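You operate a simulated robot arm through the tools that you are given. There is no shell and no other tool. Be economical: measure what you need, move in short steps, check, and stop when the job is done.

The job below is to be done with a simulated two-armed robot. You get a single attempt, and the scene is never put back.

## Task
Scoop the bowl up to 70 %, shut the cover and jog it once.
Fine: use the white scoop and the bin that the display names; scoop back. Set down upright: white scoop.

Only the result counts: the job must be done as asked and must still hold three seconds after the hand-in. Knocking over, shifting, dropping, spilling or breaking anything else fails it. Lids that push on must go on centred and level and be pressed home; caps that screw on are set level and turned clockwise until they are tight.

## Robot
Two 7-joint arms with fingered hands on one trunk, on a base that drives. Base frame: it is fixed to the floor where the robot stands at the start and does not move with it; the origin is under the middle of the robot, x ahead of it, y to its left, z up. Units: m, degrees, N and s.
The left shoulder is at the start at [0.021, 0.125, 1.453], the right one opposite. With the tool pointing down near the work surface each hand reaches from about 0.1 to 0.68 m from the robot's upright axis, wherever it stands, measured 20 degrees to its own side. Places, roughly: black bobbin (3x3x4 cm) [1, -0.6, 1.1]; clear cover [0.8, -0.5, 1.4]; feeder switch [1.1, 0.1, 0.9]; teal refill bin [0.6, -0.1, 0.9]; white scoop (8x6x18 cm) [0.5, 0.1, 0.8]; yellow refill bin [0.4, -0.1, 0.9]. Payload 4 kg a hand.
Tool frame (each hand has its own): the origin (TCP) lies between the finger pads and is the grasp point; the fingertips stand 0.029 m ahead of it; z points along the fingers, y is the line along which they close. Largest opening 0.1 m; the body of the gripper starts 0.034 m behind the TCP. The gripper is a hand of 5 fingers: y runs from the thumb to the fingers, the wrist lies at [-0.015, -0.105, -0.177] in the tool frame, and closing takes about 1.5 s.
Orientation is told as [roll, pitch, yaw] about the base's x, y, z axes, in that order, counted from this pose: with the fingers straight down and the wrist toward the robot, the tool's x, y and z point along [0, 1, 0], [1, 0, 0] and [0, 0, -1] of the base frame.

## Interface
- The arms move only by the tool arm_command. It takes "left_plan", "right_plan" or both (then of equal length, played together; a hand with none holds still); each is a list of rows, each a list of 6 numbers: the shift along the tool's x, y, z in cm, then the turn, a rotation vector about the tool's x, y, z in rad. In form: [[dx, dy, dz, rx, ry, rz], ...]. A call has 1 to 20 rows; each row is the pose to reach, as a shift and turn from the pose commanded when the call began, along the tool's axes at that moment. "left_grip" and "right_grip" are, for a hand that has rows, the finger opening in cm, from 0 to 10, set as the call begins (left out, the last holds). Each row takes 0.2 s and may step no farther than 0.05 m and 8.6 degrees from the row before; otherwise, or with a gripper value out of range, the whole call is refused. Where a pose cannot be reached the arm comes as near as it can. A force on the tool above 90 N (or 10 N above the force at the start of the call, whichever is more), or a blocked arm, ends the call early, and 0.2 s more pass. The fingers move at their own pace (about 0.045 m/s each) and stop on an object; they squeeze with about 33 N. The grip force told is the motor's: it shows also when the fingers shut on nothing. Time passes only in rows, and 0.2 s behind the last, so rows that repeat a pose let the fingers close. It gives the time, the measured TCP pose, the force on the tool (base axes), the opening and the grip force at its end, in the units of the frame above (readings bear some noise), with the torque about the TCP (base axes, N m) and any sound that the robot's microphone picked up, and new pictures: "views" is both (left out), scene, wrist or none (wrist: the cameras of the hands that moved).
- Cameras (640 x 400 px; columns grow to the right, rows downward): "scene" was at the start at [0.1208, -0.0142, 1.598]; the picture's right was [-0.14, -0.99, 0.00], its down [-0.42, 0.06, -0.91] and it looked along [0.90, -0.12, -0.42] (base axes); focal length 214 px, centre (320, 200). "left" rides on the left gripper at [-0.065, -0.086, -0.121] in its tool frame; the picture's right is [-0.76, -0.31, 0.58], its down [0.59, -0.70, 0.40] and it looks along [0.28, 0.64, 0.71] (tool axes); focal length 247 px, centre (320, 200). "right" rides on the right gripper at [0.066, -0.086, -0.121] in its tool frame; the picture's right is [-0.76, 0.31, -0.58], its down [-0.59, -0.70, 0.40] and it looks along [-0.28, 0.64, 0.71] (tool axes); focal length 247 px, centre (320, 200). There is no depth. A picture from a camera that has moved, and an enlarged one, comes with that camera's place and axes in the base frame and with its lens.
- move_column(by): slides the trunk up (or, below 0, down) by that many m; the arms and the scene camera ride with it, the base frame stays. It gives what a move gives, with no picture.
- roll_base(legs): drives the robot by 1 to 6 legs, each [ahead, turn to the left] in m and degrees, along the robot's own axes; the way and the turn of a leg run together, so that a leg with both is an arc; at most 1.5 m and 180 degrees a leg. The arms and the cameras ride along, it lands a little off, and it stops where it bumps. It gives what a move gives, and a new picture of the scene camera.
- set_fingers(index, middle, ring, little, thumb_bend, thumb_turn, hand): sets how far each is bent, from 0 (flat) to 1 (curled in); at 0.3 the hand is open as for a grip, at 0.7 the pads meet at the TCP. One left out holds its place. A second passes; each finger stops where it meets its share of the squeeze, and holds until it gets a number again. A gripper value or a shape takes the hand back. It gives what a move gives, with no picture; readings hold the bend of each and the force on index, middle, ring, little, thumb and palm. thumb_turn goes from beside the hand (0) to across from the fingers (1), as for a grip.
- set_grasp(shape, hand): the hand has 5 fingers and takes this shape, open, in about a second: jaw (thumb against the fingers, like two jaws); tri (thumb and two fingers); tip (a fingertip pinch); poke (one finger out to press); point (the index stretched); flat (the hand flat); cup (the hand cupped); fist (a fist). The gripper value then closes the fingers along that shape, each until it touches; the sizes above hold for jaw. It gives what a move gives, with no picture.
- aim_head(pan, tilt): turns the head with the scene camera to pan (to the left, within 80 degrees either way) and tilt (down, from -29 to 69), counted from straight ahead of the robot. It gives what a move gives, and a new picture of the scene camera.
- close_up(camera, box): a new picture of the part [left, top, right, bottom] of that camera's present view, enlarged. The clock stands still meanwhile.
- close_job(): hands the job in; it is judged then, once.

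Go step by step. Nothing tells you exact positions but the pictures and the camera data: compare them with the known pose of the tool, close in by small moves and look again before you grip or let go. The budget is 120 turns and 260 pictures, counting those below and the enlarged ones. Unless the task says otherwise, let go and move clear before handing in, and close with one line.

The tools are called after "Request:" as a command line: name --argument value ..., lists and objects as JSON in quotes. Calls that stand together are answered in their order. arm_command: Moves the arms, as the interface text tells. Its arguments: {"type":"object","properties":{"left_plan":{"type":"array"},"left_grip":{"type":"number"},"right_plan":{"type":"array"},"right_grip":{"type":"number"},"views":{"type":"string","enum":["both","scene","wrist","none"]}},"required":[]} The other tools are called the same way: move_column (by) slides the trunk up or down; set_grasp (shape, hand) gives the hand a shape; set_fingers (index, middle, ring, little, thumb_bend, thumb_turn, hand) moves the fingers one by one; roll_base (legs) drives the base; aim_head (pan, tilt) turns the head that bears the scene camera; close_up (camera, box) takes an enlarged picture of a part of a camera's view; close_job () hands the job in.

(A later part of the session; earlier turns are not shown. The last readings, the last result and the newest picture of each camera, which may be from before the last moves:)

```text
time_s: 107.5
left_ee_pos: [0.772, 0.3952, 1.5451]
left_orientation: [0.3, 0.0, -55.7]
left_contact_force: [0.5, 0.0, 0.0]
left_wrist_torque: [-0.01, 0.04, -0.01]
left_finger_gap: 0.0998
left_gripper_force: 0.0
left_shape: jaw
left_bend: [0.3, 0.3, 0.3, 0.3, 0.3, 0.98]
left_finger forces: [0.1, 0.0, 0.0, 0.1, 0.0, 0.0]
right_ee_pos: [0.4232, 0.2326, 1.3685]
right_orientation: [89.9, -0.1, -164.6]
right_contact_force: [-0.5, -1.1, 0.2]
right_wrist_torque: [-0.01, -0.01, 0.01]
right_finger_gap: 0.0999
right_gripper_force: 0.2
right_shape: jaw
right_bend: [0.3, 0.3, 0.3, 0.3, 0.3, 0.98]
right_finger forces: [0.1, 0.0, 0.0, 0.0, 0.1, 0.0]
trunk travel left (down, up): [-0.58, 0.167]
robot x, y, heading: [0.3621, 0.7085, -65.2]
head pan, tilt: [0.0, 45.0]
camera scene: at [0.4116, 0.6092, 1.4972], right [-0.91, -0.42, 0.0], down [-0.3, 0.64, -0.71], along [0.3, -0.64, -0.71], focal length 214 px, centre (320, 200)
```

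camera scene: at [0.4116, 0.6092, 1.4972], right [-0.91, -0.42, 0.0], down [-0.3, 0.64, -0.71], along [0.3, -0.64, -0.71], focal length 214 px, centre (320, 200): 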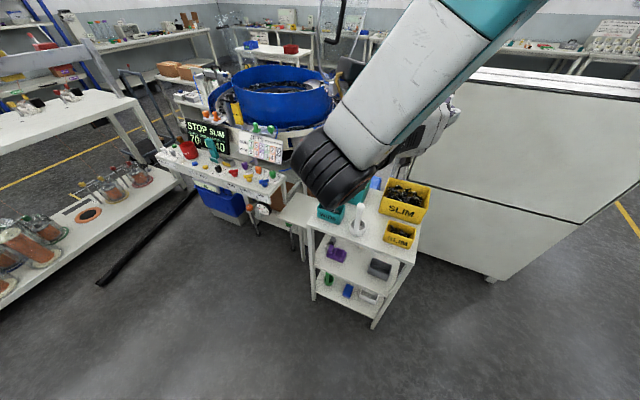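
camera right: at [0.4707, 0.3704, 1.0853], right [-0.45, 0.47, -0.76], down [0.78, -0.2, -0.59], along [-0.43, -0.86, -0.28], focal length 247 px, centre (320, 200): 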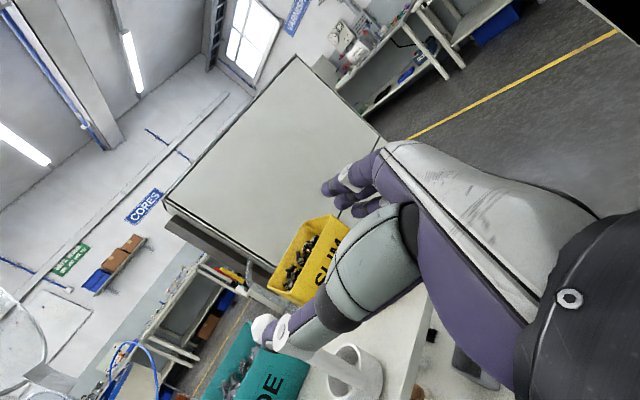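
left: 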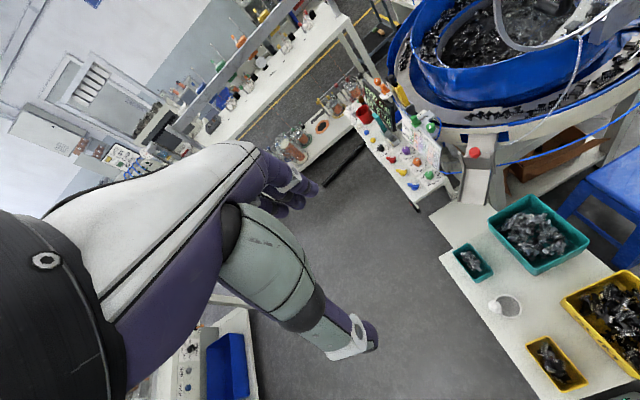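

The scoop stands upright in its place. Now the cover: I drive back in front of the panel, positioned to reach the cover handle.

Request:
roll_base --legs '[[0, 42], [0.607, 0], [0, -47]]'

Request:
aim_head --pan -25 --tilt 15

```text
time_s: 115.0
left_ee_pos: [1.2974, 0.1205, 1.5472]
left_orientation: [0.3, -0.1, -60.9]
left_contact_force: [0.8, -0.3, 1.1]
left_wrist_torque: [0.0, 0.01, 0.03]
left_finger_gap: 0.0998
left_gripper_force: 0.0
left_shape: jaw
left_bend: [0.3, 0.3, 0.3, 0.3, 0.3, 0.98]
left_finger forces: [0.0, 0.0, 0.0, 0.0, 0.0, 0.1]
right_ee_pos: [0.9358, -0.0092, 1.3697]
right_orientation: [89.9, -0.2, -169.6]
right_contact_force: [0.1, 0.5, -0.4]
right_wrist_torque: [0.03, 0.0, 0.04]
right_finger_gap: 0.0999
right_gripper_force: 0.0
right_shape: jaw
right_bend: [0.3, 0.3, 0.3, 0.3, 0.3, 0.98]
right_finger forces: [0.0, 0.0, 0.0, 0.0, 0.0, 0.1]
trunk travel left (down, up): [-0.58, 0.167]
robot x, y, heading: [0.9159, 0.472, -70.1]
head pan, tilt: [0.0, 45.0]
camera scene: at [0.958, 0.3672, 1.4972], right [-0.94, -0.34, 0.0], down [-0.24, 0.67, -0.71], along [0.24, -0.67, -0.71], focal length 214 px, centre (320, 200)
```

scene: 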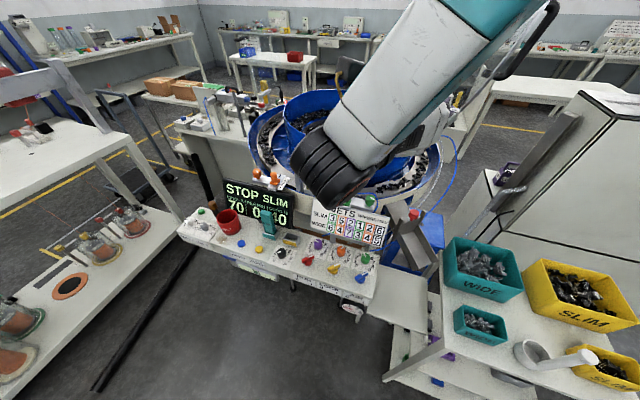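

```text
time_s: 115.9
left_ee_pos: [1.2979, 0.12, 1.5474]
left_orientation: [0.3, 0.1, -61.0]
left_contact_force: [-0.8, 0.8, 0.3]
left_wrist_torque: [-0.01, 0.0, 0.0]
left_finger_gap: 0.1
left_gripper_force: 0.0
left_shape: jaw
left_bend: [0.3, 0.3, 0.3, 0.3, 0.3, 0.98]
left_finger forces: [0.0, 0.0, 0.0, 0.0, 0.0, 0.0]
right_ee_pos: [0.9372, -0.0103, 1.3685]
right_orientation: [89.9, -0.1, -169.6]
right_contact_force: [0.4, 0.1, 0.8]
right_wrist_torque: [-0.01, -0.01, 0.01]
right_finger_gap: 0.0996
right_gripper_force: 0.1
right_shape: jaw
right_bend: [0.3, 0.3, 0.3, 0.3, 0.3, 0.98]
right_finger forces: [0.0, 0.0, 0.0, 0.0, 0.0, 0.1]
trunk travel left (down, up): [-0.58, 0.167]
robot x, y, heading: [0.9183, 0.4682, -70.4]
head pan, tilt: [-25.0, 15.0]
camera scene: at [0.9222, 0.3508, 1.5439], right [-1.0, 0.09, 0.0], down [0.02, 0.26, -0.97], along [-0.09, -0.96, -0.26], focal length 214 px, centre (320, 200)
```

scene: 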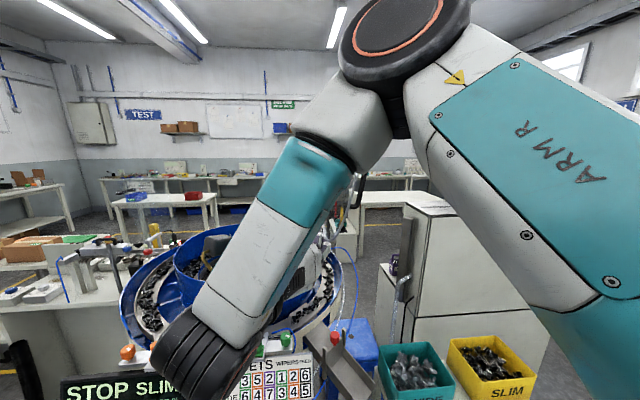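

I swing the right hand to the cover's outer side, turning the fingers toward +x.

Request:
arm_command --right_plan '[[0.4, 4.2, -0.6, 0.141, 0, 0], [0.8, 8.3, -1.3, 0.282, 0, 0], [1.1, 12.5, -1.9, 0.423, 0, 0], [1.5, 16.6, -2.5, 0.564, 0, 0], [1.9, 20.8, -3.2, 0.704, 0, 0], [2.3, 25, -3.8, 0.845, 0, 0], [2.6, 29.1, -4.5, 0.986, 0, 0], [3, 33.3, -5.1, 1.127, 0, 0]]'

```text
time_s: 117.9
left_ee_pos: [1.297, 0.1205, 1.5464]
left_orientation: [0.4, 0.0, -60.8]
left_contact_force: [0.9, -0.6, 0.1]
left_wrist_torque: [0.02, -0.02, 0.01]
left_finger_gap: 0.0999
left_gripper_force: 0.0
left_shape: jaw
left_bend: [0.3, 0.3, 0.3, 0.3, 0.3, 0.98]
left_finger forces: [0.0, 0.0, 0.1, 0.0, 0.0, 0.0]
right_ee_pos: [0.5844, 0.0111, 1.5329]
right_orientation: [103.9, -19.4, -107.5]
right_contact_force: [0.0, -0.3, -0.3]
right_wrist_torque: [-0.05, 0.01, 0.02]
right_finger_gap: 0.1
right_gripper_force: 0.1
right_shape: jaw
right_bend: [0.3, 0.3, 0.3, 0.3, 0.3, 0.98]
right_finger forces: [0.1, 0.0, 0.1, 0.0, 0.0, 0.1]
right hand out of reach, approached as far as the arm can: row 2, 3, 4, 5
trunk travel left (down, up): [-0.58, 0.167]
robot x, y, heading: [0.9228, 0.4734, -70.4]
head pan, tilt: [-25.0, 15.0]
stopped in row 8 (right hand): the arm was blocked; the commanded pose is now the measured one
camera scene: at [0.9209, 0.3497, 1.5438], right [-1.0, 0.09, 0.0], down [0.02, 0.26, -0.97], along [-0.09, -0.96, -0.26], focal length 214 px, centre (320, 200)
camera right: at [0.4855, 0.1395, 1.5371], right [-0.53, -0.44, -0.72], down [0.66, 0.32, -0.68], along [0.53, -0.84, 0.11], focal length 247 px, centre (320, 200)
```

scene: 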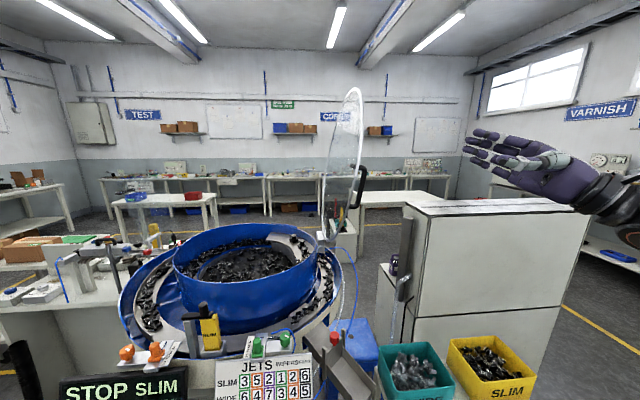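
right: 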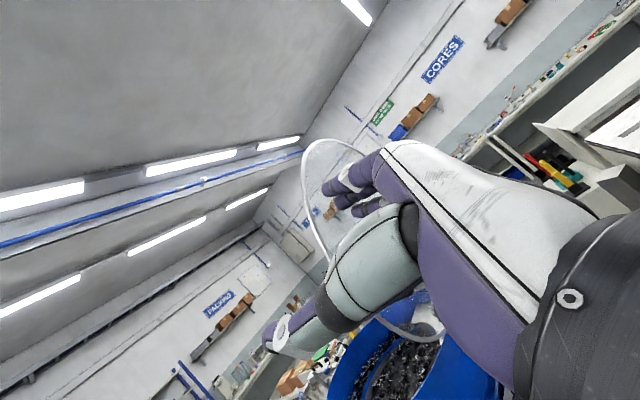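

Good view: the cover is nearly edge-on with its black handle on the outer side. I zoom in on it.

Request:
close_up --camera "scene" --box '[300, 80, 400, 250]'

Request:
close_up --camera "left" --box '[0, 0, 640, 400]'

```text
2.35 times, centred on (350, 165) of scene
camera zoom: at [0.9209, 0.3497, 1.5438], right [-1.0, 0.09, 0.0], down [0.02, 0.26, -0.97], along [-0.09, -0.96, -0.26], focal length 505 px, centre (249, 282)
```

zoom: 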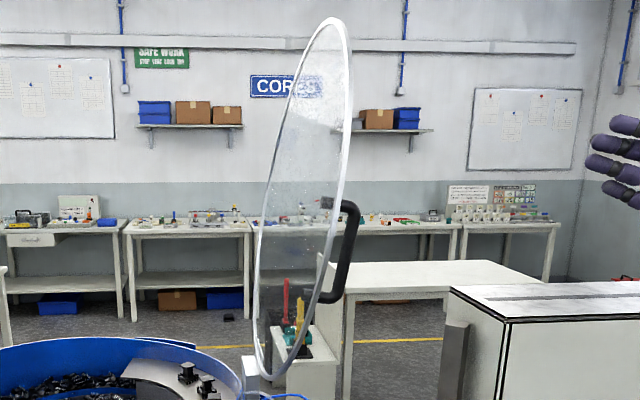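

```text
1.00 times, centred on (320, 200) of left
camera zoom: at [1.197, 0.1617, 1.6671], right [-0.81, -0.1, -0.58], down [0.17, 0.9, -0.39], along [0.56, -0.42, -0.71], focal length 247 px, centre (320, 200)
```

zoom: 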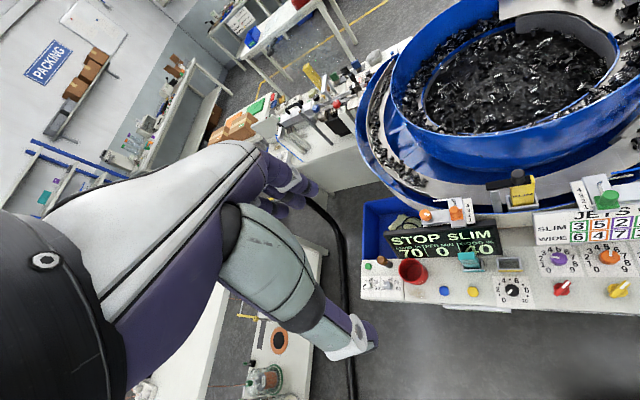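

The handle sticks out about 4 cm near the cover's near edge. The left hand, pointing toward -y and rolling palm-up while following the arc, suits this best. I reposition the base to (0.75, 0.47) facing -y.

Request:
roll_base --legs '[[0, 70.4], [-0.17, 0], [0, -88]]'

Request:
aim_head --pan 15 --tilt 20

```text
time_s: 126.2
left_ee_pos: [1.0162, 0.0276, 1.5462]
left_orientation: [0.3, -0.1, -76.9]
left_contact_force: [0.4, 0.1, -0.3]
left_wrist_torque: [0.02, 0.02, 0.01]
left_finger_gap: 0.0999
left_gripper_force: 0.1
left_shape: jaw
left_bend: [0.3, 0.3, 0.3, 0.3, 0.3, 0.98]
left_finger forces: [0.0, 0.0, 0.0, 0.0, 0.0, 0.0]
right_ee_pos: [0.3029, 0.1223, 1.5337]
right_orientation: [103.9, -19.3, -123.7]
right_contact_force: [0.0, 0.5, -0.3]
right_wrist_torque: [0.0, -0.02, 0.0]
right_finger_gap: 0.0996
right_gripper_force: 0.1
right_shape: jaw
right_bend: [0.3, 0.3, 0.3, 0.3, 0.3, 0.98]
right_finger forces: [0.1, 0.0, 0.0, 0.0, 0.1, 0.1]
trunk travel left (down, up): [-0.58, 0.167]
robot x, y, heading: [0.7493, 0.4723, -86.5]
head pan, tilt: [-25.0, 15.0]
camera scene: at [0.7189, 0.3543, 1.544], right [-0.93, 0.37, 0.0], down [0.1, 0.24, -0.97], along [-0.35, -0.9, -0.26], focal length 214 px, centre (320, 200)
```

scene: 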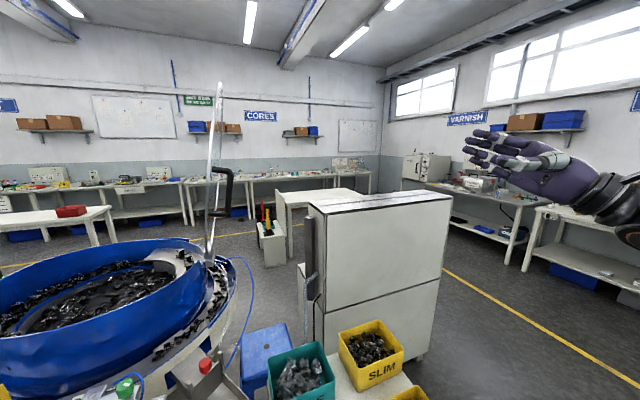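

```text
time_s: 127.2
left_ee_pos: [1.0153, 0.0291, 1.5469]
left_orientation: [0.4, -0.1, -76.9]
left_contact_force: [-0.6, -0.6, 0.2]
left_wrist_torque: [0.0, -0.01, 0.0]
left_finger_gap: 0.0999
left_gripper_force: 0.1
left_shape: jaw
left_bend: [0.3, 0.3, 0.3, 0.3, 0.3, 0.98]
left_finger forces: [0.1, 0.0, 0.0, 0.0, 0.1, 0.1]
right_ee_pos: [0.302, 0.1218, 1.5339]
right_orientation: [103.8, -19.3, -123.7]
right_contact_force: [0.7, -0.9, -0.4]
right_wrist_torque: [0.01, -0.03, 0.04]
right_finger_gap: 0.1002
right_gripper_force: 0.0
right_shape: jaw
right_bend: [0.3, 0.3, 0.3, 0.3, 0.3, 0.98]
right_finger forces: [0.0, 0.0, 0.0, 0.0, 0.0, 0.0]
trunk travel left (down, up): [-0.58, 0.167]
robot x, y, heading: [0.7529, 0.4711, -86.3]
head pan, tilt: [15.0, 20.0]
camera scene: at [0.7826, 0.3528, 1.5359], right [-0.95, -0.32, 0.0], down [-0.11, 0.32, -0.94], along [0.3, -0.89, -0.34], focal length 214 px, centre (320, 200)
```

scene: 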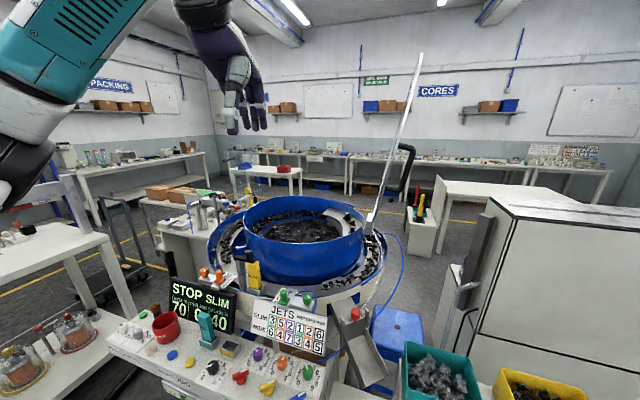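

The cover is exactly edge-on here: the handle's bar is about 6 cm off the disc at [0.741, -0.262, 1.418], leaning about 8°. I bring the left hand to a pre-grasp 15 cm before it.

Request:
arm_command --left_plan '[[-2.14, 0.52, 0.92, -0.0798, -0.0868, -0.0664], [-4.27, 1.04, 1.84, -0.1595, -0.1735, -0.1328], [-6.41, 1.56, 2.76, -0.2393, -0.2603, -0.1992], [-8.54, 2.09, 3.69, -0.319, -0.3471, -0.2657], [-10.68, 2.61, 4.61, -0.3988, -0.4339, -0.3321], [-12.81, 3.13, 5.53, -0.4785, -0.5206, -0.3985], [-14.95, 3.65, 6.45, -0.5583, -0.6074, -0.4649], [-17.09, 4.17, 7.37, -0.638, -0.6942, -0.5313], [-19.2, 4.69, 8.29, -0.7178, -0.7809, -0.5977], [-21.4, 5.21, 9.21, -0.7975, -0.8677, -0.6641], [-23.5, 5.74, 10.1, -0.8773, -0.9545, -0.7306], [-25.6, 6.26, 11.1, -0.957, -1.0413, -0.797], [-27.8, 6.78, 12.0, -1.0368, -1.128, -0.8634], [-29.9, 7.3, 12.9, -1.1165, -1.2148, -0.9298]]' --left_grip 6

```text
time_s: 130.2
left_ee_pos: [0.7249, -0.1321, 1.4198]
left_orientation: [-89.0, -10.1, -4.3]
left_contact_force: [0.3, -0.3, 1.0]
left_wrist_torque: [0.02, -0.01, 0.02]
left_finger_gap: 0.06
left_gripper_force: 0.0
left_shape: jaw
left_bend: [0.39, 0.39, 0.73, 0.44, 0.3, 1.0]
left_finger forces: [0.1, 0.0, 0.0, 0.0, 0.0, 0.0]
left hand out of reach, approached as far as the arm can: row 12, 13, 14
right_ee_pos: [0.3016, 0.1225, 1.5333]
right_orientation: [103.8, -19.2, -123.7]
right_contact_force: [-0.2, 0.5, 0.4]
right_wrist_torque: [0.03, 0.03, 0.01]
right_finger_gap: 0.0998
right_gripper_force: 0.1
right_shape: jaw
right_bend: [0.3, 0.3, 0.3, 0.3, 0.3, 0.98]
right_finger forces: [0.0, 0.0, 0.0, 0.0, 0.1, 0.0]
trunk travel left (down, up): [-0.58, 0.167]
robot x, y, heading: [0.7499, 0.4703, -86.8]
head pan, tilt: [15.0, 20.0]
camera scene: at [0.7803, 0.3532, 1.5359], right [-0.95, -0.32, 0.0], down [-0.11, 0.32, -0.94], along [0.3, -0.89, -0.34], focal length 214 px, centre (320, 200)
camera left: at [0.6383, -0.0058, 1.4719], right [-0.48, -0.56, 0.68], down [-0.62, -0.34, -0.71], along [0.63, -0.76, -0.18], focal length 247 px, centre (320, 200)
```

scene: 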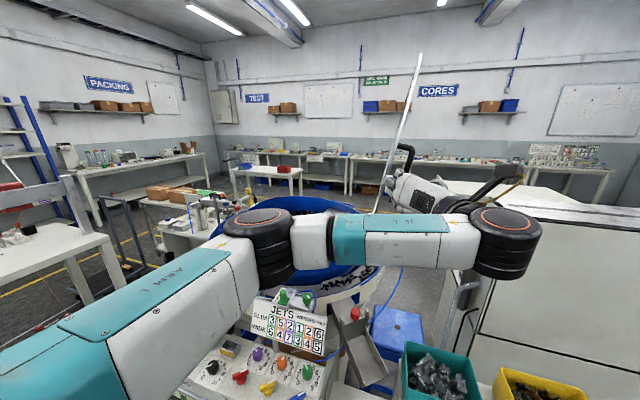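
left: 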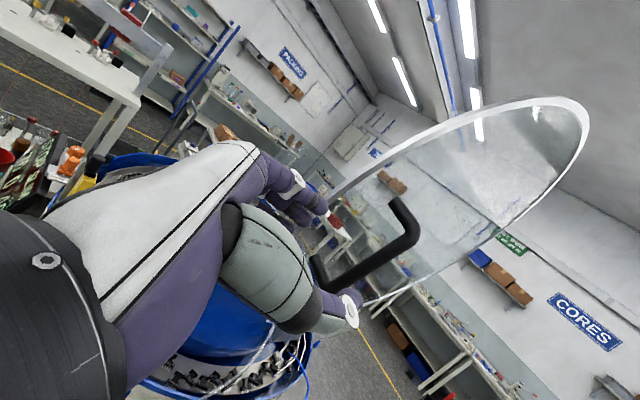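

The left hand is almost exactly as wanted, and the wrist camera confirms the bar's position. I slide it forward so the bar comes between thumb and fingers.

Request:
arm_command --left_plan '[[0.2, 1.3, 1.5, 0, 0, 0], [0.4, 2.5, 3, 0, 0, 0], [0.4, 2.5, 5.5, 0, 0, 0], [0.4, 2.5, 8, 0, 0, 0]]' --left_grip 6.5

Request:
close_up --camera "left" --box '[220, 130, 460, 350]'

Request:
close_up --camera "scene" --box '[350, 100, 500, 240]'

```text
time_s: 131.2
left_ee_pos: [0.7664, -0.1904, 1.416]
left_orientation: [-90.1, -8.7, -0.1]
left_contact_force: [-0.3, 0.8, 0.3]
left_wrist_torque: [0.0, -0.03, -0.02]
left_finger_gap: 0.065
left_gripper_force: 0.1
left_shape: jaw
left_bend: [0.41, 0.37, 0.27, 0.43, 0.3, 0.99]
left_finger forces: [0.0, 0.0, 0.0, 0.0, 0.1, 0.0]
right_ee_pos: [0.3025, 0.1218, 1.5339]
right_orientation: [104.0, -19.3, -123.6]
right_contact_force: [0.1, 0.2, 0.3]
right_wrist_torque: [0.01, 0.02, -0.01]
right_finger_gap: 0.0999
right_gripper_force: 0.1
right_shape: jaw
right_bend: [0.3, 0.3, 0.3, 0.3, 0.3, 0.98]
right_finger forces: [0.0, 0.0, 0.0, 0.0, 0.0, 0.1]
trunk travel left (down, up): [-0.58, 0.167]
robot x, y, heading: [0.748, 0.4691, -86.4]
head pan, tilt: [15.0, 20.0]
camera scene: at [0.7819, 0.3527, 1.5359], right [-0.95, -0.32, 0.0], down [-0.11, 0.32, -0.94], along [0.3, -0.89, -0.34], focal length 214 px, centre (320, 200)
camera left: at [0.6713, -0.0702, 1.4682], right [-0.42, -0.58, 0.7], down [-0.61, -0.4, -0.69], along [0.68, -0.71, -0.18], focal length 247 px, centre (320, 200)
```

scene: 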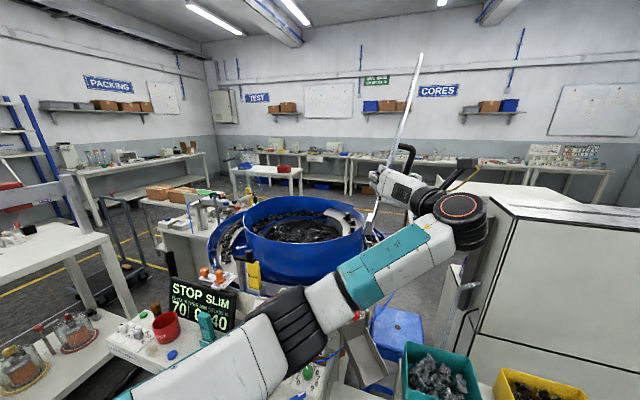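
left: 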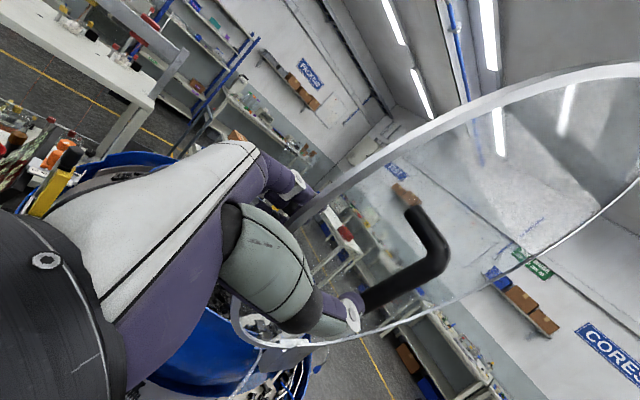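

```text
1.82 times, centred on (340, 240) of left
camera zoom: at [0.6713, -0.0702, 1.4682], right [-0.42, -0.58, 0.7], down [-0.61, -0.4, -0.69], along [0.68, -0.71, -0.18], focal length 449 px, centre (284, 127)
```

zoom: 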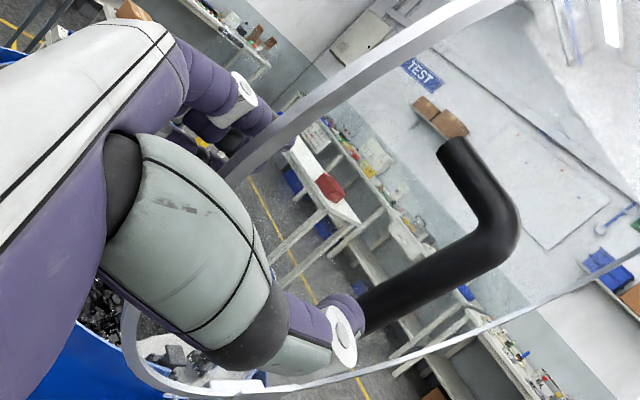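

```text
2.86 times, centred on (425, 170) of scene
camera zoom: at [0.7819, 0.3527, 1.5359], right [-0.95, -0.32, 0.0], down [-0.11, 0.32, -0.94], along [0.3, -0.89, -0.34], focal length 613 px, centre (20, 286)
```

zoom: 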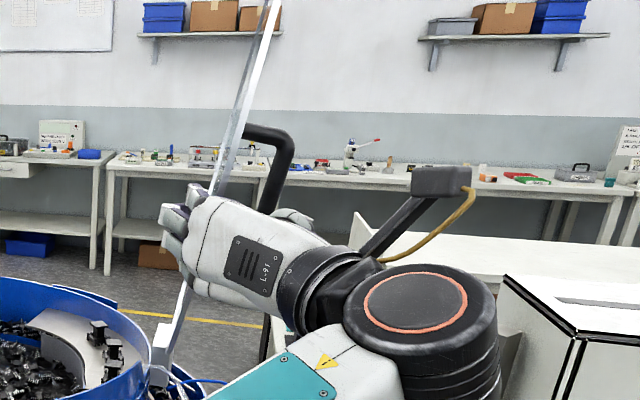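

The hand went 2.5 cm too far toward the disc. I back off, shift right and come forward again with the disc outside the fingers.

Request:
arm_command --left_plan '[[0, 0, -3, 0, 0, 0], [-0.3, -1.3, -4, 0, 0, 0], [-0.6, -2.5, -4, 0, 0, 0], [-0.6, -2.5, 0, 0, 0, 0], [-0.6, -2.5, 2, 0, 0, 0]]' --left_grip 6

Request:
close_up --camera "left" --box '[220, 130, 460, 350]'

Request:
close_up --camera "scene" --box '[350, 100, 500, 240]'

```text
time_s: 132.4
left_ee_pos: [0.7417, -0.2056, 1.4215]
left_orientation: [-90.0, -8.5, 0.1]
left_contact_force: [-0.5, 31.0, -3.4]
left_wrist_torque: [-0.62, 0.37, 3.2]
left_finger_gap: 0.0704
left_gripper_force: 0.0
left_shape: jaw
left_bend: [0.0, 0.39, 0.73, 0.44, 0.3, 1.0]
left_finger forces: [36.3, 0.1, 0.0, 0.0, 0.0, 0.0]
right_ee_pos: [0.3014, 0.1263, 1.5342]
right_orientation: [104.0, -19.5, -123.6]
right_contact_force: [0.0, -0.6, 0.4]
right_wrist_torque: [-0.01, -0.01, 0.01]
right_finger_gap: 0.0998
right_gripper_force: 0.0
right_shape: jaw
right_bend: [0.3, 0.3, 0.3, 0.3, 0.3, 0.98]
right_finger forces: [0.1, 0.0, 0.0, 0.0, 0.1, 0.1]
trunk travel left (down, up): [-0.58, 0.167]
robot x, y, heading: [0.75, 0.4694, -86.6]
head pan, tilt: [15.0, 20.0]
camera scene: at [0.7826, 0.3574, 1.5362], right [-0.95, -0.32, 0.0], down [-0.11, 0.32, -0.94], along [0.3, -0.89, -0.34], focal length 214 px, centre (320, 200)
camera left: at [0.647, -0.0852, 1.4731], right [-0.41, -0.58, 0.7], down [-0.61, -0.4, -0.69], along [0.68, -0.71, -0.18], focal length 247 px, centre (320, 200)
```

scene: 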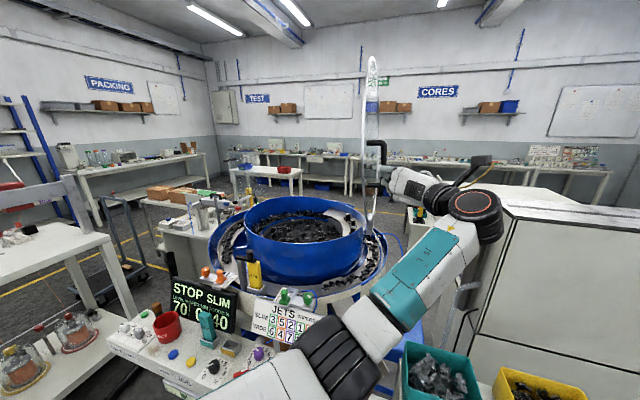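
left: 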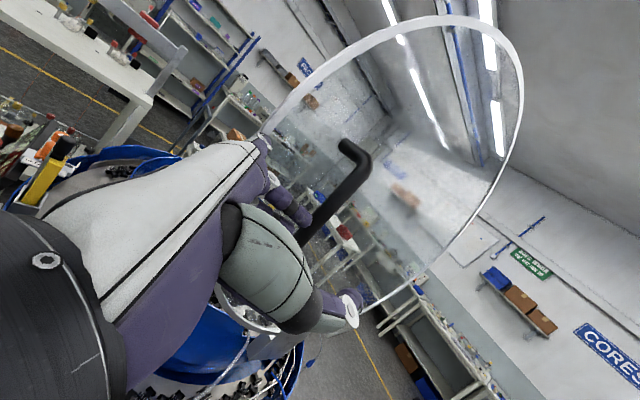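

```text
1.82 times, centred on (340, 240) of left
camera zoom: at [0.647, -0.0852, 1.4731], right [-0.41, -0.58, 0.7], down [-0.61, -0.4, -0.69], along [0.68, -0.71, -0.18], focal length 449 px, centre (284, 127)
```

zoom: 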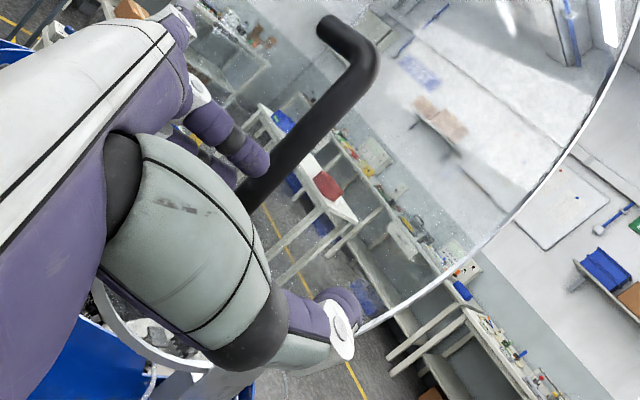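

```text
2.86 times, centred on (425, 170) of scene
camera zoom: at [0.7826, 0.3574, 1.5362], right [-0.95, -0.32, 0.0], down [-0.11, 0.32, -0.94], along [0.3, -0.89, -0.34], focal length 613 px, centre (20, 286)
```

zoom: 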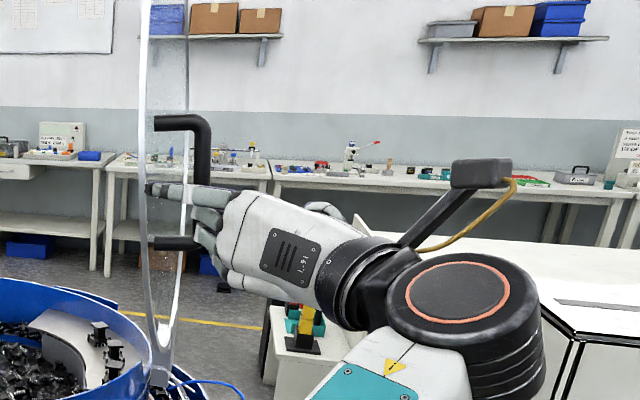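

The cover has been nudged about 15° toward closing and seems to rest there; the index fingertip is pressing on the bar. I retreat a few cm and check where everything is.

Request:
arm_command --left_plan '[[0, 0, -1.5, 0, 0, 0], [0, 0, -3.5, 0, 0, 0], [0, 0, -6, 0, 0, 0]]' --left_grip 8

Request:
close_up --camera "scene" --box '[330, 40, 500, 240]'

```text
time_s: 133.2
left_ee_pos: [0.7401, -0.1499, 1.4184]
left_orientation: [-89.9, -8.7, -0.3]
left_contact_force: [0.4, 0.3, 0.2]
left_wrist_torque: [0.01, 0.01, -0.01]
left_finger_gap: 0.0798
left_gripper_force: 0.1
left_shape: jaw
left_bend: [0.37, 0.33, 0.25, 0.37, 0.3, 0.99]
left_finger forces: [0.1, 0.0, 0.0, 0.0, 0.1, 0.1]
right_ee_pos: [0.3042, 0.1213, 1.5335]
right_orientation: [104.0, -19.2, -123.8]
right_contact_force: [-0.6, -0.7, 0.2]
right_wrist_torque: [-0.01, 0.02, -0.02]
right_finger_gap: 0.1004
right_gripper_force: 0.0
right_shape: jaw
right_bend: [0.3, 0.3, 0.3, 0.3, 0.3, 0.98]
right_finger forces: [0.1, 0.0, 0.1, 0.0, 0.0, 0.0]
trunk travel left (down, up): [-0.58, 0.167]
robot x, y, heading: [0.7477, 0.4696, -86.2]
head pan, tilt: [15.0, 20.0]
camera scene: at [0.7822, 0.3521, 1.5358], right [-0.95, -0.32, 0.0], down [-0.11, 0.33, -0.94], along [0.3, -0.89, -0.34], focal length 214 px, centre (320, 200)
camera left: at [0.6459, -0.0302, 1.4705], right [-0.42, -0.58, 0.7], down [-0.61, -0.4, -0.69], along [0.67, -0.72, -0.18], focal length 247 px, centre (320, 200)
```

scene: 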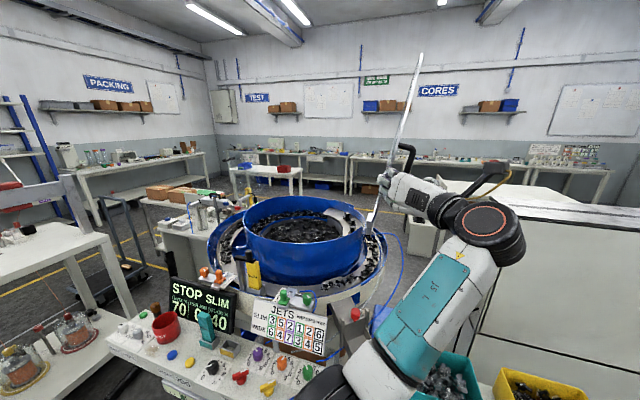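
left: 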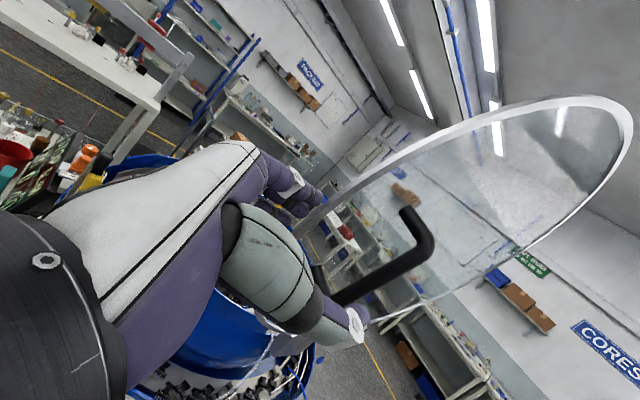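

```text
2.00 times, centred on (415, 140) of scene
camera zoom: at [0.7822, 0.3521, 1.5358], right [-0.95, -0.32, 0.0], down [-0.11, 0.33, -0.94], along [0.3, -0.89, -0.34], focal length 429 px, centre (130, 320)
```

zoom: 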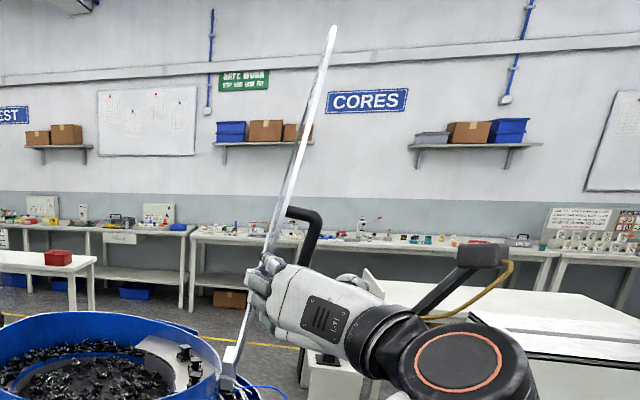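

The cover swung back to its rest. The fingers caught the disc rim, and four fingers are too wide for the handle window, so I switch the left hand to the three-finger shape and approach closer to the bar.

Request:
set_grasp --shape "tri" --hand "left"

Request:
arm_command --left_plan '[[0, -1.2, 0, 0, 0, 0], [0, -1.2, 0, 0, 0, 0], [0, -1.2, 0, 0, 0, 0], [0, -1.2, 0, 0, 0, 0]]' --left_grip 5 --views "wrist"

Request:
close_up --camera "scene" --box '[350, 100, 500, 240]'

Request:
close_up --camera "left" --box '[220, 130, 460, 350]'

```text
time_s: 134.1
left_ee_pos: [0.7405, -0.1498, 1.4185]
left_orientation: [-90.0, -8.6, -0.2]
left_contact_force: [-0.3, -0.1, 0.8]
left_wrist_torque: [0.03, 0.01, -0.03]
left_finger_gap: 0.1001
left_gripper_force: 0.1
left_shape: tri
left_bend: [0.3, 0.3, 0.99, 0.99, 0.3, 0.98]
left_finger forces: [0.0, 0.0, 0.0, 0.0, 0.0, 0.0]
right_ee_pos: [0.3019, 0.1217, 1.5323]
right_orientation: [103.9, -19.4, -123.7]
right_contact_force: [0.1, -1.2, 0.4]
right_wrist_torque: [-0.01, 0.01, 0.0]
right_finger_gap: 0.0995
right_gripper_force: 0.0
right_shape: jaw
right_bend: [0.3, 0.3, 0.3, 0.3, 0.3, 0.98]
right_finger forces: [0.0, 0.0, 0.0, 0.0, 0.1, 0.0]
trunk travel left (down, up): [-0.58, 0.167]
robot x, y, heading: [0.7493, 0.471, -86.7]
head pan, tilt: [15.0, 20.0]
```

```text
time_s: 135.1
left_ee_pos: [0.7281, -0.1496, 1.4167]
left_orientation: [-90.1, -8.6, -0.1]
left_contact_force: [0.0, -0.2, -0.3]
left_wrist_torque: [0.02, -0.01, -0.02]
left_finger_gap: 0.0502
left_gripper_force: 0.1
left_shape: tri
left_bend: [0.4, 0.42, 0.99, 0.99, 0.35, 1.0]
left_finger forces: [0.1, 0.0, 0.0, 0.0, 0.1, 0.1]
right_ee_pos: [0.303, 0.1233, 1.5341]
right_orientation: [103.8, -19.3, -123.6]
right_contact_force: [-0.8, -0.7, 0.4]
right_wrist_torque: [0.0, -0.02, -0.04]
right_finger_gap: 0.1001
right_gripper_force: 0.1
right_shape: jaw
right_bend: [0.3, 0.3, 0.3, 0.3, 0.3, 0.98]
right_finger forces: [0.0, 0.1, 0.1, 0.0, 0.0, 0.1]
trunk travel left (down, up): [-0.58, 0.167]
robot x, y, heading: [0.7478, 0.4708, -86.5]
head pan, tilt: [15.0, 20.0]
camera left: at [0.6345, -0.0288, 1.4692], right [-0.42, -0.58, 0.7], down [-0.61, -0.4, -0.69], along [0.68, -0.71, -0.18], focal length 247 px, centre (320, 200)
```

left: 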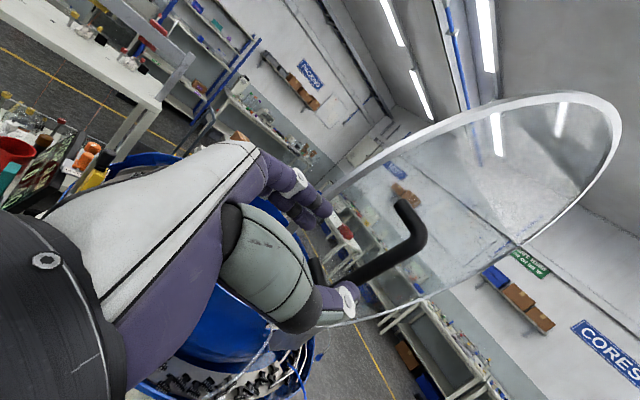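

```text
2.86 times, centred on (425, 170) of scene
camera zoom: at [0.7825, 0.3529, 1.5359], right [-0.95, -0.32, 0.0], down [-0.11, 0.32, -0.94], along [0.3, -0.89, -0.34], focal length 613 px, centre (20, 286)
```

zoom: 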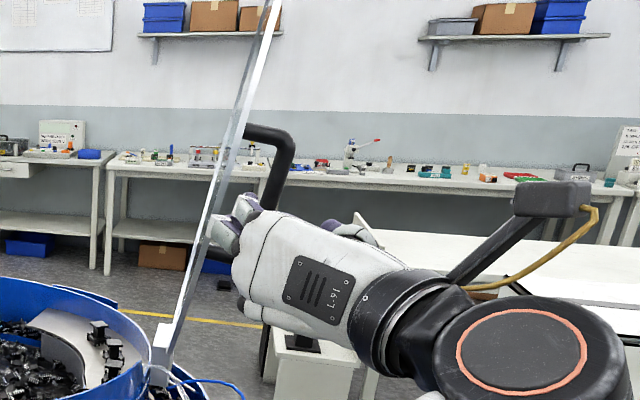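

```text
1.82 times, centred on (340, 240) of left
camera zoom: at [0.6345, -0.0288, 1.4692], right [-0.42, -0.58, 0.7], down [-0.61, -0.4, -0.69], along [0.68, -0.71, -0.18], focal length 449 px, centre (284, 127)
```

zoom: 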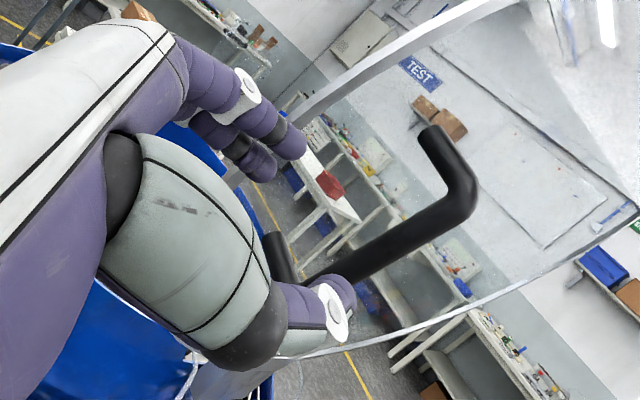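

Two fingers and thumb now; I advance 6 cm and look again.

Request:
arm_command --left_plan '[[0, 0, 2, 0, 0, 0], [0, 0, 4, 0, 0, 0], [0, 0, 6, 0, 0, 0]]' --views "wrist"

Request:
close_up --camera "scene" --box '[350, 100, 500, 240]'

Request:
close_up --camera "left" --box '[220, 130, 460, 350]'

```text
time_s: 135.9
left_ee_pos: [0.7275, -0.2103, 1.4163]
left_orientation: [-90.0, -8.6, -0.2]
left_contact_force: [-2.6, -0.2, 0.0]
left_wrist_torque: [0.01, -0.01, 0.08]
left_finger_gap: 0.0498
left_gripper_force: 0.2
left_shape: tri
left_bend: [0.4, 0.43, 0.99, 0.99, 0.35, 1.0]
left_finger forces: [0.0, 1.8, 0.1, 0.0, 0.0, 0.0]
right_ee_pos: [0.301, 0.1215, 1.533]
right_orientation: [103.8, -19.3, -123.7]
right_contact_force: [-0.6, -0.8, 0.0]
right_wrist_torque: [-0.03, 0.01, 0.01]
right_finger_gap: 0.0998
right_gripper_force: 0.1
right_shape: jaw
right_bend: [0.3, 0.3, 0.3, 0.3, 0.3, 0.98]
right_finger forces: [0.0, 0.0, 0.0, 0.1, 0.0, 0.0]
trunk travel left (down, up): [-0.58, 0.167]
robot x, y, heading: [0.7489, 0.4741, -86.4]
head pan, tilt: [15.0, 20.0]
camera left: at [0.6329, -0.0897, 1.4689], right [-0.42, -0.58, 0.7], down [-0.61, -0.4, -0.69], along [0.67, -0.71, -0.18], focal length 247 px, centre (320, 200)
```

left: 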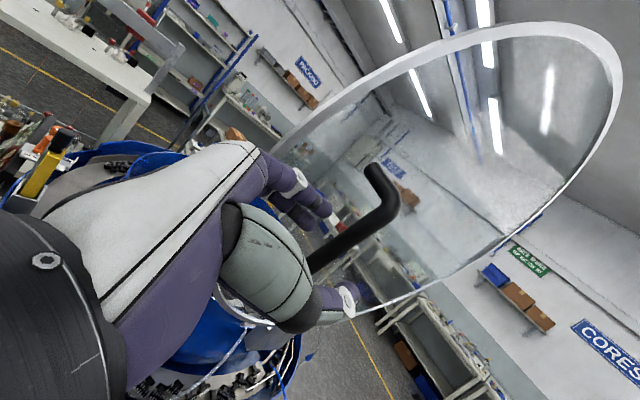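

```text
2.86 times, centred on (425, 170) of scene
camera zoom: at [0.7822, 0.352, 1.5358], right [-0.95, -0.32, 0.0], down [-0.11, 0.33, -0.94], along [0.3, -0.89, -0.34], focal length 613 px, centre (20, 286)
```

zoom: 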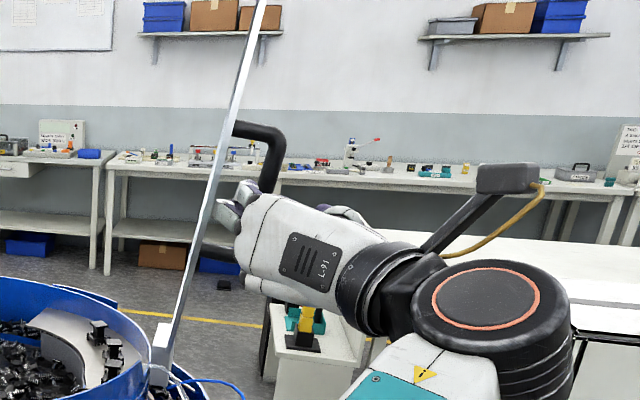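

```text
1.82 times, centred on (340, 240) of left
camera zoom: at [0.6329, -0.0897, 1.4689], right [-0.42, -0.58, 0.7], down [-0.61, -0.4, -0.69], along [0.67, -0.71, -0.18], focal length 449 px, centre (284, 127)
```

zoom: 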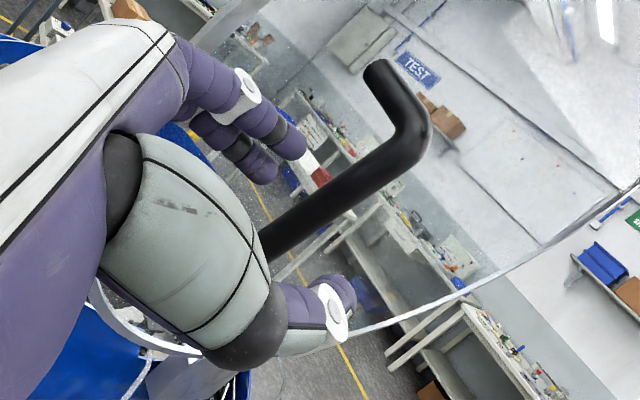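

The bar is going between fingers and thumb; just a light touch on the disc. I advance 4.5 cm more and close.

Request:
arm_command --left_plan '[[0, 0, 1.5, 0, 0, 0], [0, 0, 3, 0, 0, 0], [0, 0, 4.5, 0, 0, 0]]' --views "none"

Request:
close_up --camera "left" --box '[220, 130, 460, 350]'

Request:
close_up --camera "scene" --box '[330, 40, 500, 240]'

```text
time_s: 136.7
left_ee_pos: [0.7292, -0.2554, 1.416]
left_orientation: [-90.0, -8.6, -0.1]
left_contact_force: [-2.7, 0.6, -0.4]
left_wrist_torque: [0.0, 0.01, 0.05]
left_finger_gap: 0.0497
left_gripper_force: 0.0
left_shape: tri
left_bend: [0.4, 0.43, 0.99, 0.99, 0.35, 1.0]
left_finger forces: [0.0, 1.6, 0.1, 0.1, 0.0, 0.0]
right_ee_pos: [0.3023, 0.1221, 1.5324]
right_orientation: [103.9, -19.2, -123.8]
right_contact_force: [0.2, 0.4, 0.7]
right_wrist_torque: [-0.02, 0.0, -0.01]
right_finger_gap: 0.1002
right_gripper_force: 0.0
right_shape: jaw
right_bend: [0.3, 0.3, 0.3, 0.3, 0.3, 0.98]
right_finger forces: [0.0, 0.1, 0.1, 0.1, 0.1, 0.0]
trunk travel left (down, up): [-0.58, 0.167]
robot x, y, heading: [0.7508, 0.4692, -86.2]
head pan, tilt: [15.0, 20.0]
```

```text
1.82 times, centred on (340, 240) of left
camera zoom: at [0.6339, -0.1349, 1.469], right [-0.42, -0.58, 0.7], down [-0.61, -0.4, -0.69], along [0.68, -0.71, -0.18], focal length 449 px, centre (284, 127)
```

zoom: 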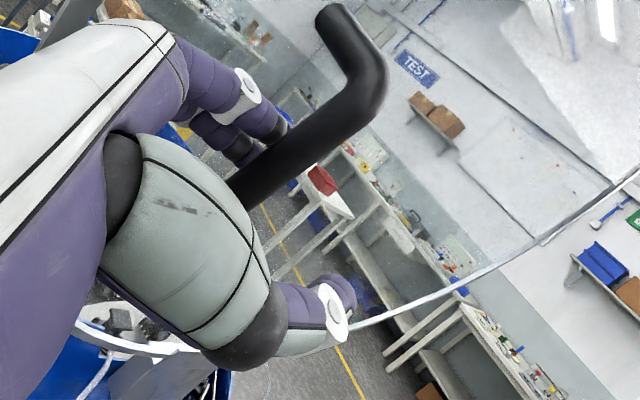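

```text
2.00 times, centred on (415, 140) of scene
camera zoom: at [0.7821, 0.3524, 1.5358], right [-0.95, -0.32, 0.0], down [-0.11, 0.33, -0.94], along [0.3, -0.89, -0.34], focal length 429 px, centre (130, 320)
```

zoom: 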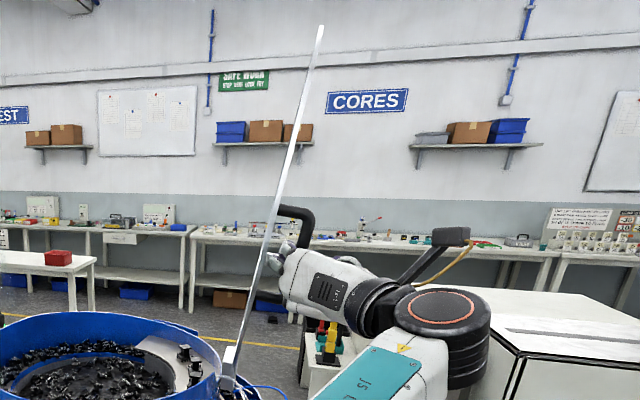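

The bar lies inside the fingers. I close the left hand.

Request:
arm_command --left_plan '[[0, 0, 0.5, 0, 0, 0], [0, 0, 0.5, 0, 0, 0], [0, 0, 0.5, 0, 0, 0], [0, 0, 0.5, 0, 0, 0], [0, 0, 0.5, 0, 0, 0], [0, 0, 0.5, 0, 0, 0], [0, 0, 0.5, 0, 0, 0]]' --left_grip 0 --views "scene"

Request:
close_up --camera "left" --box '[220, 130, 460, 350]'

```text
time_s: 138.3
left_ee_pos: [0.7294, -0.2618, 1.4163]
left_orientation: [-89.9, -8.6, -0.1]
left_contact_force: [-1.5, -8.2, 1.7]
left_wrist_torque: [0.01, -0.06, -0.1]
left_finger_gap: 0.0107
left_gripper_force: 32.8
left_shape: tri
left_bend: [0.77, 0.54, 1.0, 1.0, 0.7, 1.0]
left_finger forces: [15.1, 8.6, 0.0, 0.1, 26.1, 0.0]
right_ee_pos: [0.3022, 0.1203, 1.5323]
right_orientation: [103.8, -19.1, -123.7]
right_contact_force: [0.1, -0.8, 0.1]
right_wrist_torque: [-0.02, 0.01, -0.02]
right_finger_gap: 0.0997
right_gripper_force: 0.1
right_shape: jaw
right_bend: [0.3, 0.3, 0.3, 0.3, 0.3, 0.98]
right_finger forces: [0.0, 0.0, 0.0, 0.0, 0.0, 0.1]
trunk travel left (down, up): [-0.58, 0.167]
robot x, y, heading: [0.7505, 0.471, -86.4]
head pan, tilt: [15.0, 20.0]
camera scene: at [0.7819, 0.3511, 1.5357], right [-0.95, -0.32, 0.0], down [-0.11, 0.33, -0.94], along [0.3, -0.89, -0.34], focal length 214 px, centre (320, 200)
```

scene: 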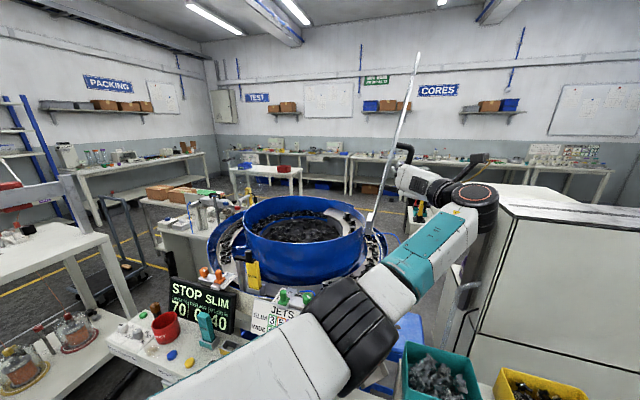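

```text
1.82 times, centred on (340, 240) of left
camera zoom: at [0.6337, -0.1412, 1.4681], right [-0.42, -0.58, 0.7], down [-0.61, -0.4, -0.69], along [0.68, -0.71, -0.18], focal length 449 px, centre (284, 127)
```

zoom: 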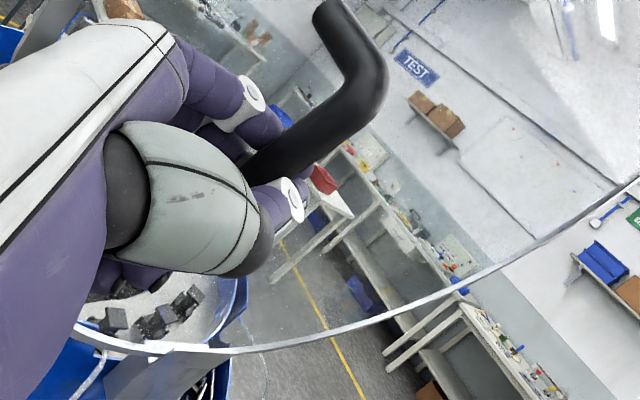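

The bar is gripped firmly (1.1 cm gap, 26 N). Now I follow the hinge arc (pivot about [0.851, 1.115], radius 0.325), first 16° to check the forces.

Request:
arm_command --left_plan '[[-0.45, 2.2, 0, 0, 0, -0.07], [-0.74, 4.46, 0, 0, 0, -0.14], [-0.85, 6.7, 0, 0, 0, -0.21], [-0.85, 8.99, 0, 0, 0, -0.279]]' --views "scene"

```text
time_s: 139.3
left_ee_pos: [0.818, -0.2631, 1.4357]
left_orientation: [-89.8, 7.5, -0.2]
left_contact_force: [0.1, -2.3, -5.5]
left_wrist_torque: [0.01, 0.21, -0.05]
left_finger_gap: 0.0109
left_gripper_force: 32.5
left_shape: tri
left_bend: [0.77, 0.79, 1.0, 1.0, 0.7, 1.0]
left_finger forces: [17.5, 5.0, 0.0, 0.0, 24.8, 0.1]
right_ee_pos: [0.3021, 0.12, 1.5327]
right_orientation: [103.8, -19.3, -123.6]
right_contact_force: [0.5, -0.7, 0.1]
right_wrist_torque: [0.0, 0.04, -0.01]
right_finger_gap: 0.1
right_gripper_force: 0.0
right_shape: jaw
right_bend: [0.3, 0.3, 0.3, 0.3, 0.3, 0.98]
right_finger forces: [0.1, 0.0, 0.0, 0.1, 0.0, 0.0]
trunk travel left (down, up): [-0.58, 0.167]
robot x, y, heading: [0.7498, 0.4738, -86.3]
head pan, tilt: [15.0, 20.0]
camera scene: at [0.7831, 0.3515, 1.5356], right [-0.95, -0.32, 0.0], down [-0.11, 0.33, -0.94], along [0.3, -0.89, -0.34], focal length 214 px, centre (320, 200)
```

scene: 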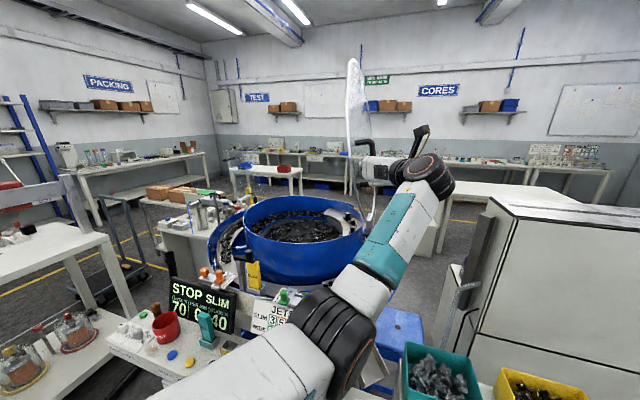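

Forces are small and the cover follows. I continue 40° more.

Request:
arm_command --left_plan '[[-0.6, 2.17, 0, 0, 0, -0.07], [-0.99, 4.34, 0, 0, 0, -0.14], [-1.15, 6.6, 0, 0, 0, -0.21], [-1.11, 8.87, 0, 0, 0, -0.279], [-0.95, 11.1, 0, 0, 0, -0.349], [-0.59, 13.38, 0, 0, 0, -0.419], [-0.1, 15.6, 0, 0, 0, -0.489], [0.55, 17.77, 0, 0, 0, -0.5585], [1.35, 19.9, 0, 0, 0, -0.628], [2.29, 21.95, 0, 0, 0, -0.698]]' --views "scene"

```text
time_s: 141.5
left_ee_pos: [1.0279, -0.2668, 1.3817]
left_orientation: [-89.4, 47.3, 0.2]
left_contact_force: [-15.3, -13.5, -16.8]
left_wrist_torque: [-0.12, 0.5, -0.18]
left_finger_gap: 0.0103
left_gripper_force: 32.7
left_shape: tri
left_bend: [0.77, 0.79, 1.0, 1.0, 0.7, 1.0]
left_finger forces: [16.7, 0.1, 0.1, 0.0, 24.2, 0.0]
right_ee_pos: [0.2992, 0.118, 1.5306]
right_orientation: [103.8, -19.1, -123.7]
right_contact_force: [0.2, 0.3, -0.1]
right_wrist_torque: [0.01, 0.01, -0.01]
right_finger_gap: 0.1
right_gripper_force: 0.1
right_shape: jaw
right_bend: [0.3, 0.3, 0.3, 0.3, 0.3, 0.98]
right_finger forces: [0.1, 0.1, 0.0, 0.0, 0.0, 0.0]
trunk travel left (down, up): [-0.58, 0.167]
robot x, y, heading: [0.7479, 0.4752, -86.3]
head pan, tilt: [15.0, 20.0]
camera scene: at [0.7802, 0.3476, 1.5354], right [-0.95, -0.32, 0.0], down [-0.11, 0.33, -0.94], along [0.3, -0.89, -0.35], focal length 214 px, centre (320, 200)
```

scene: 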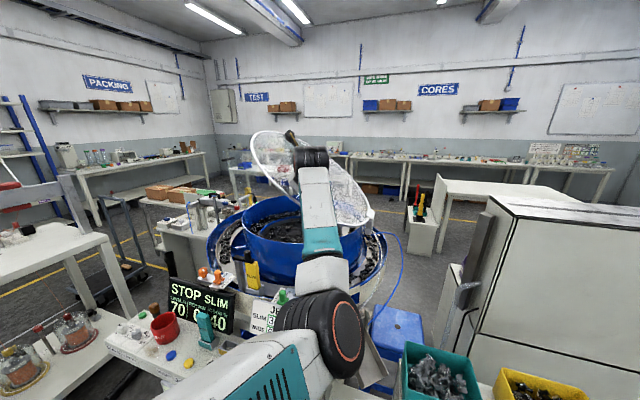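

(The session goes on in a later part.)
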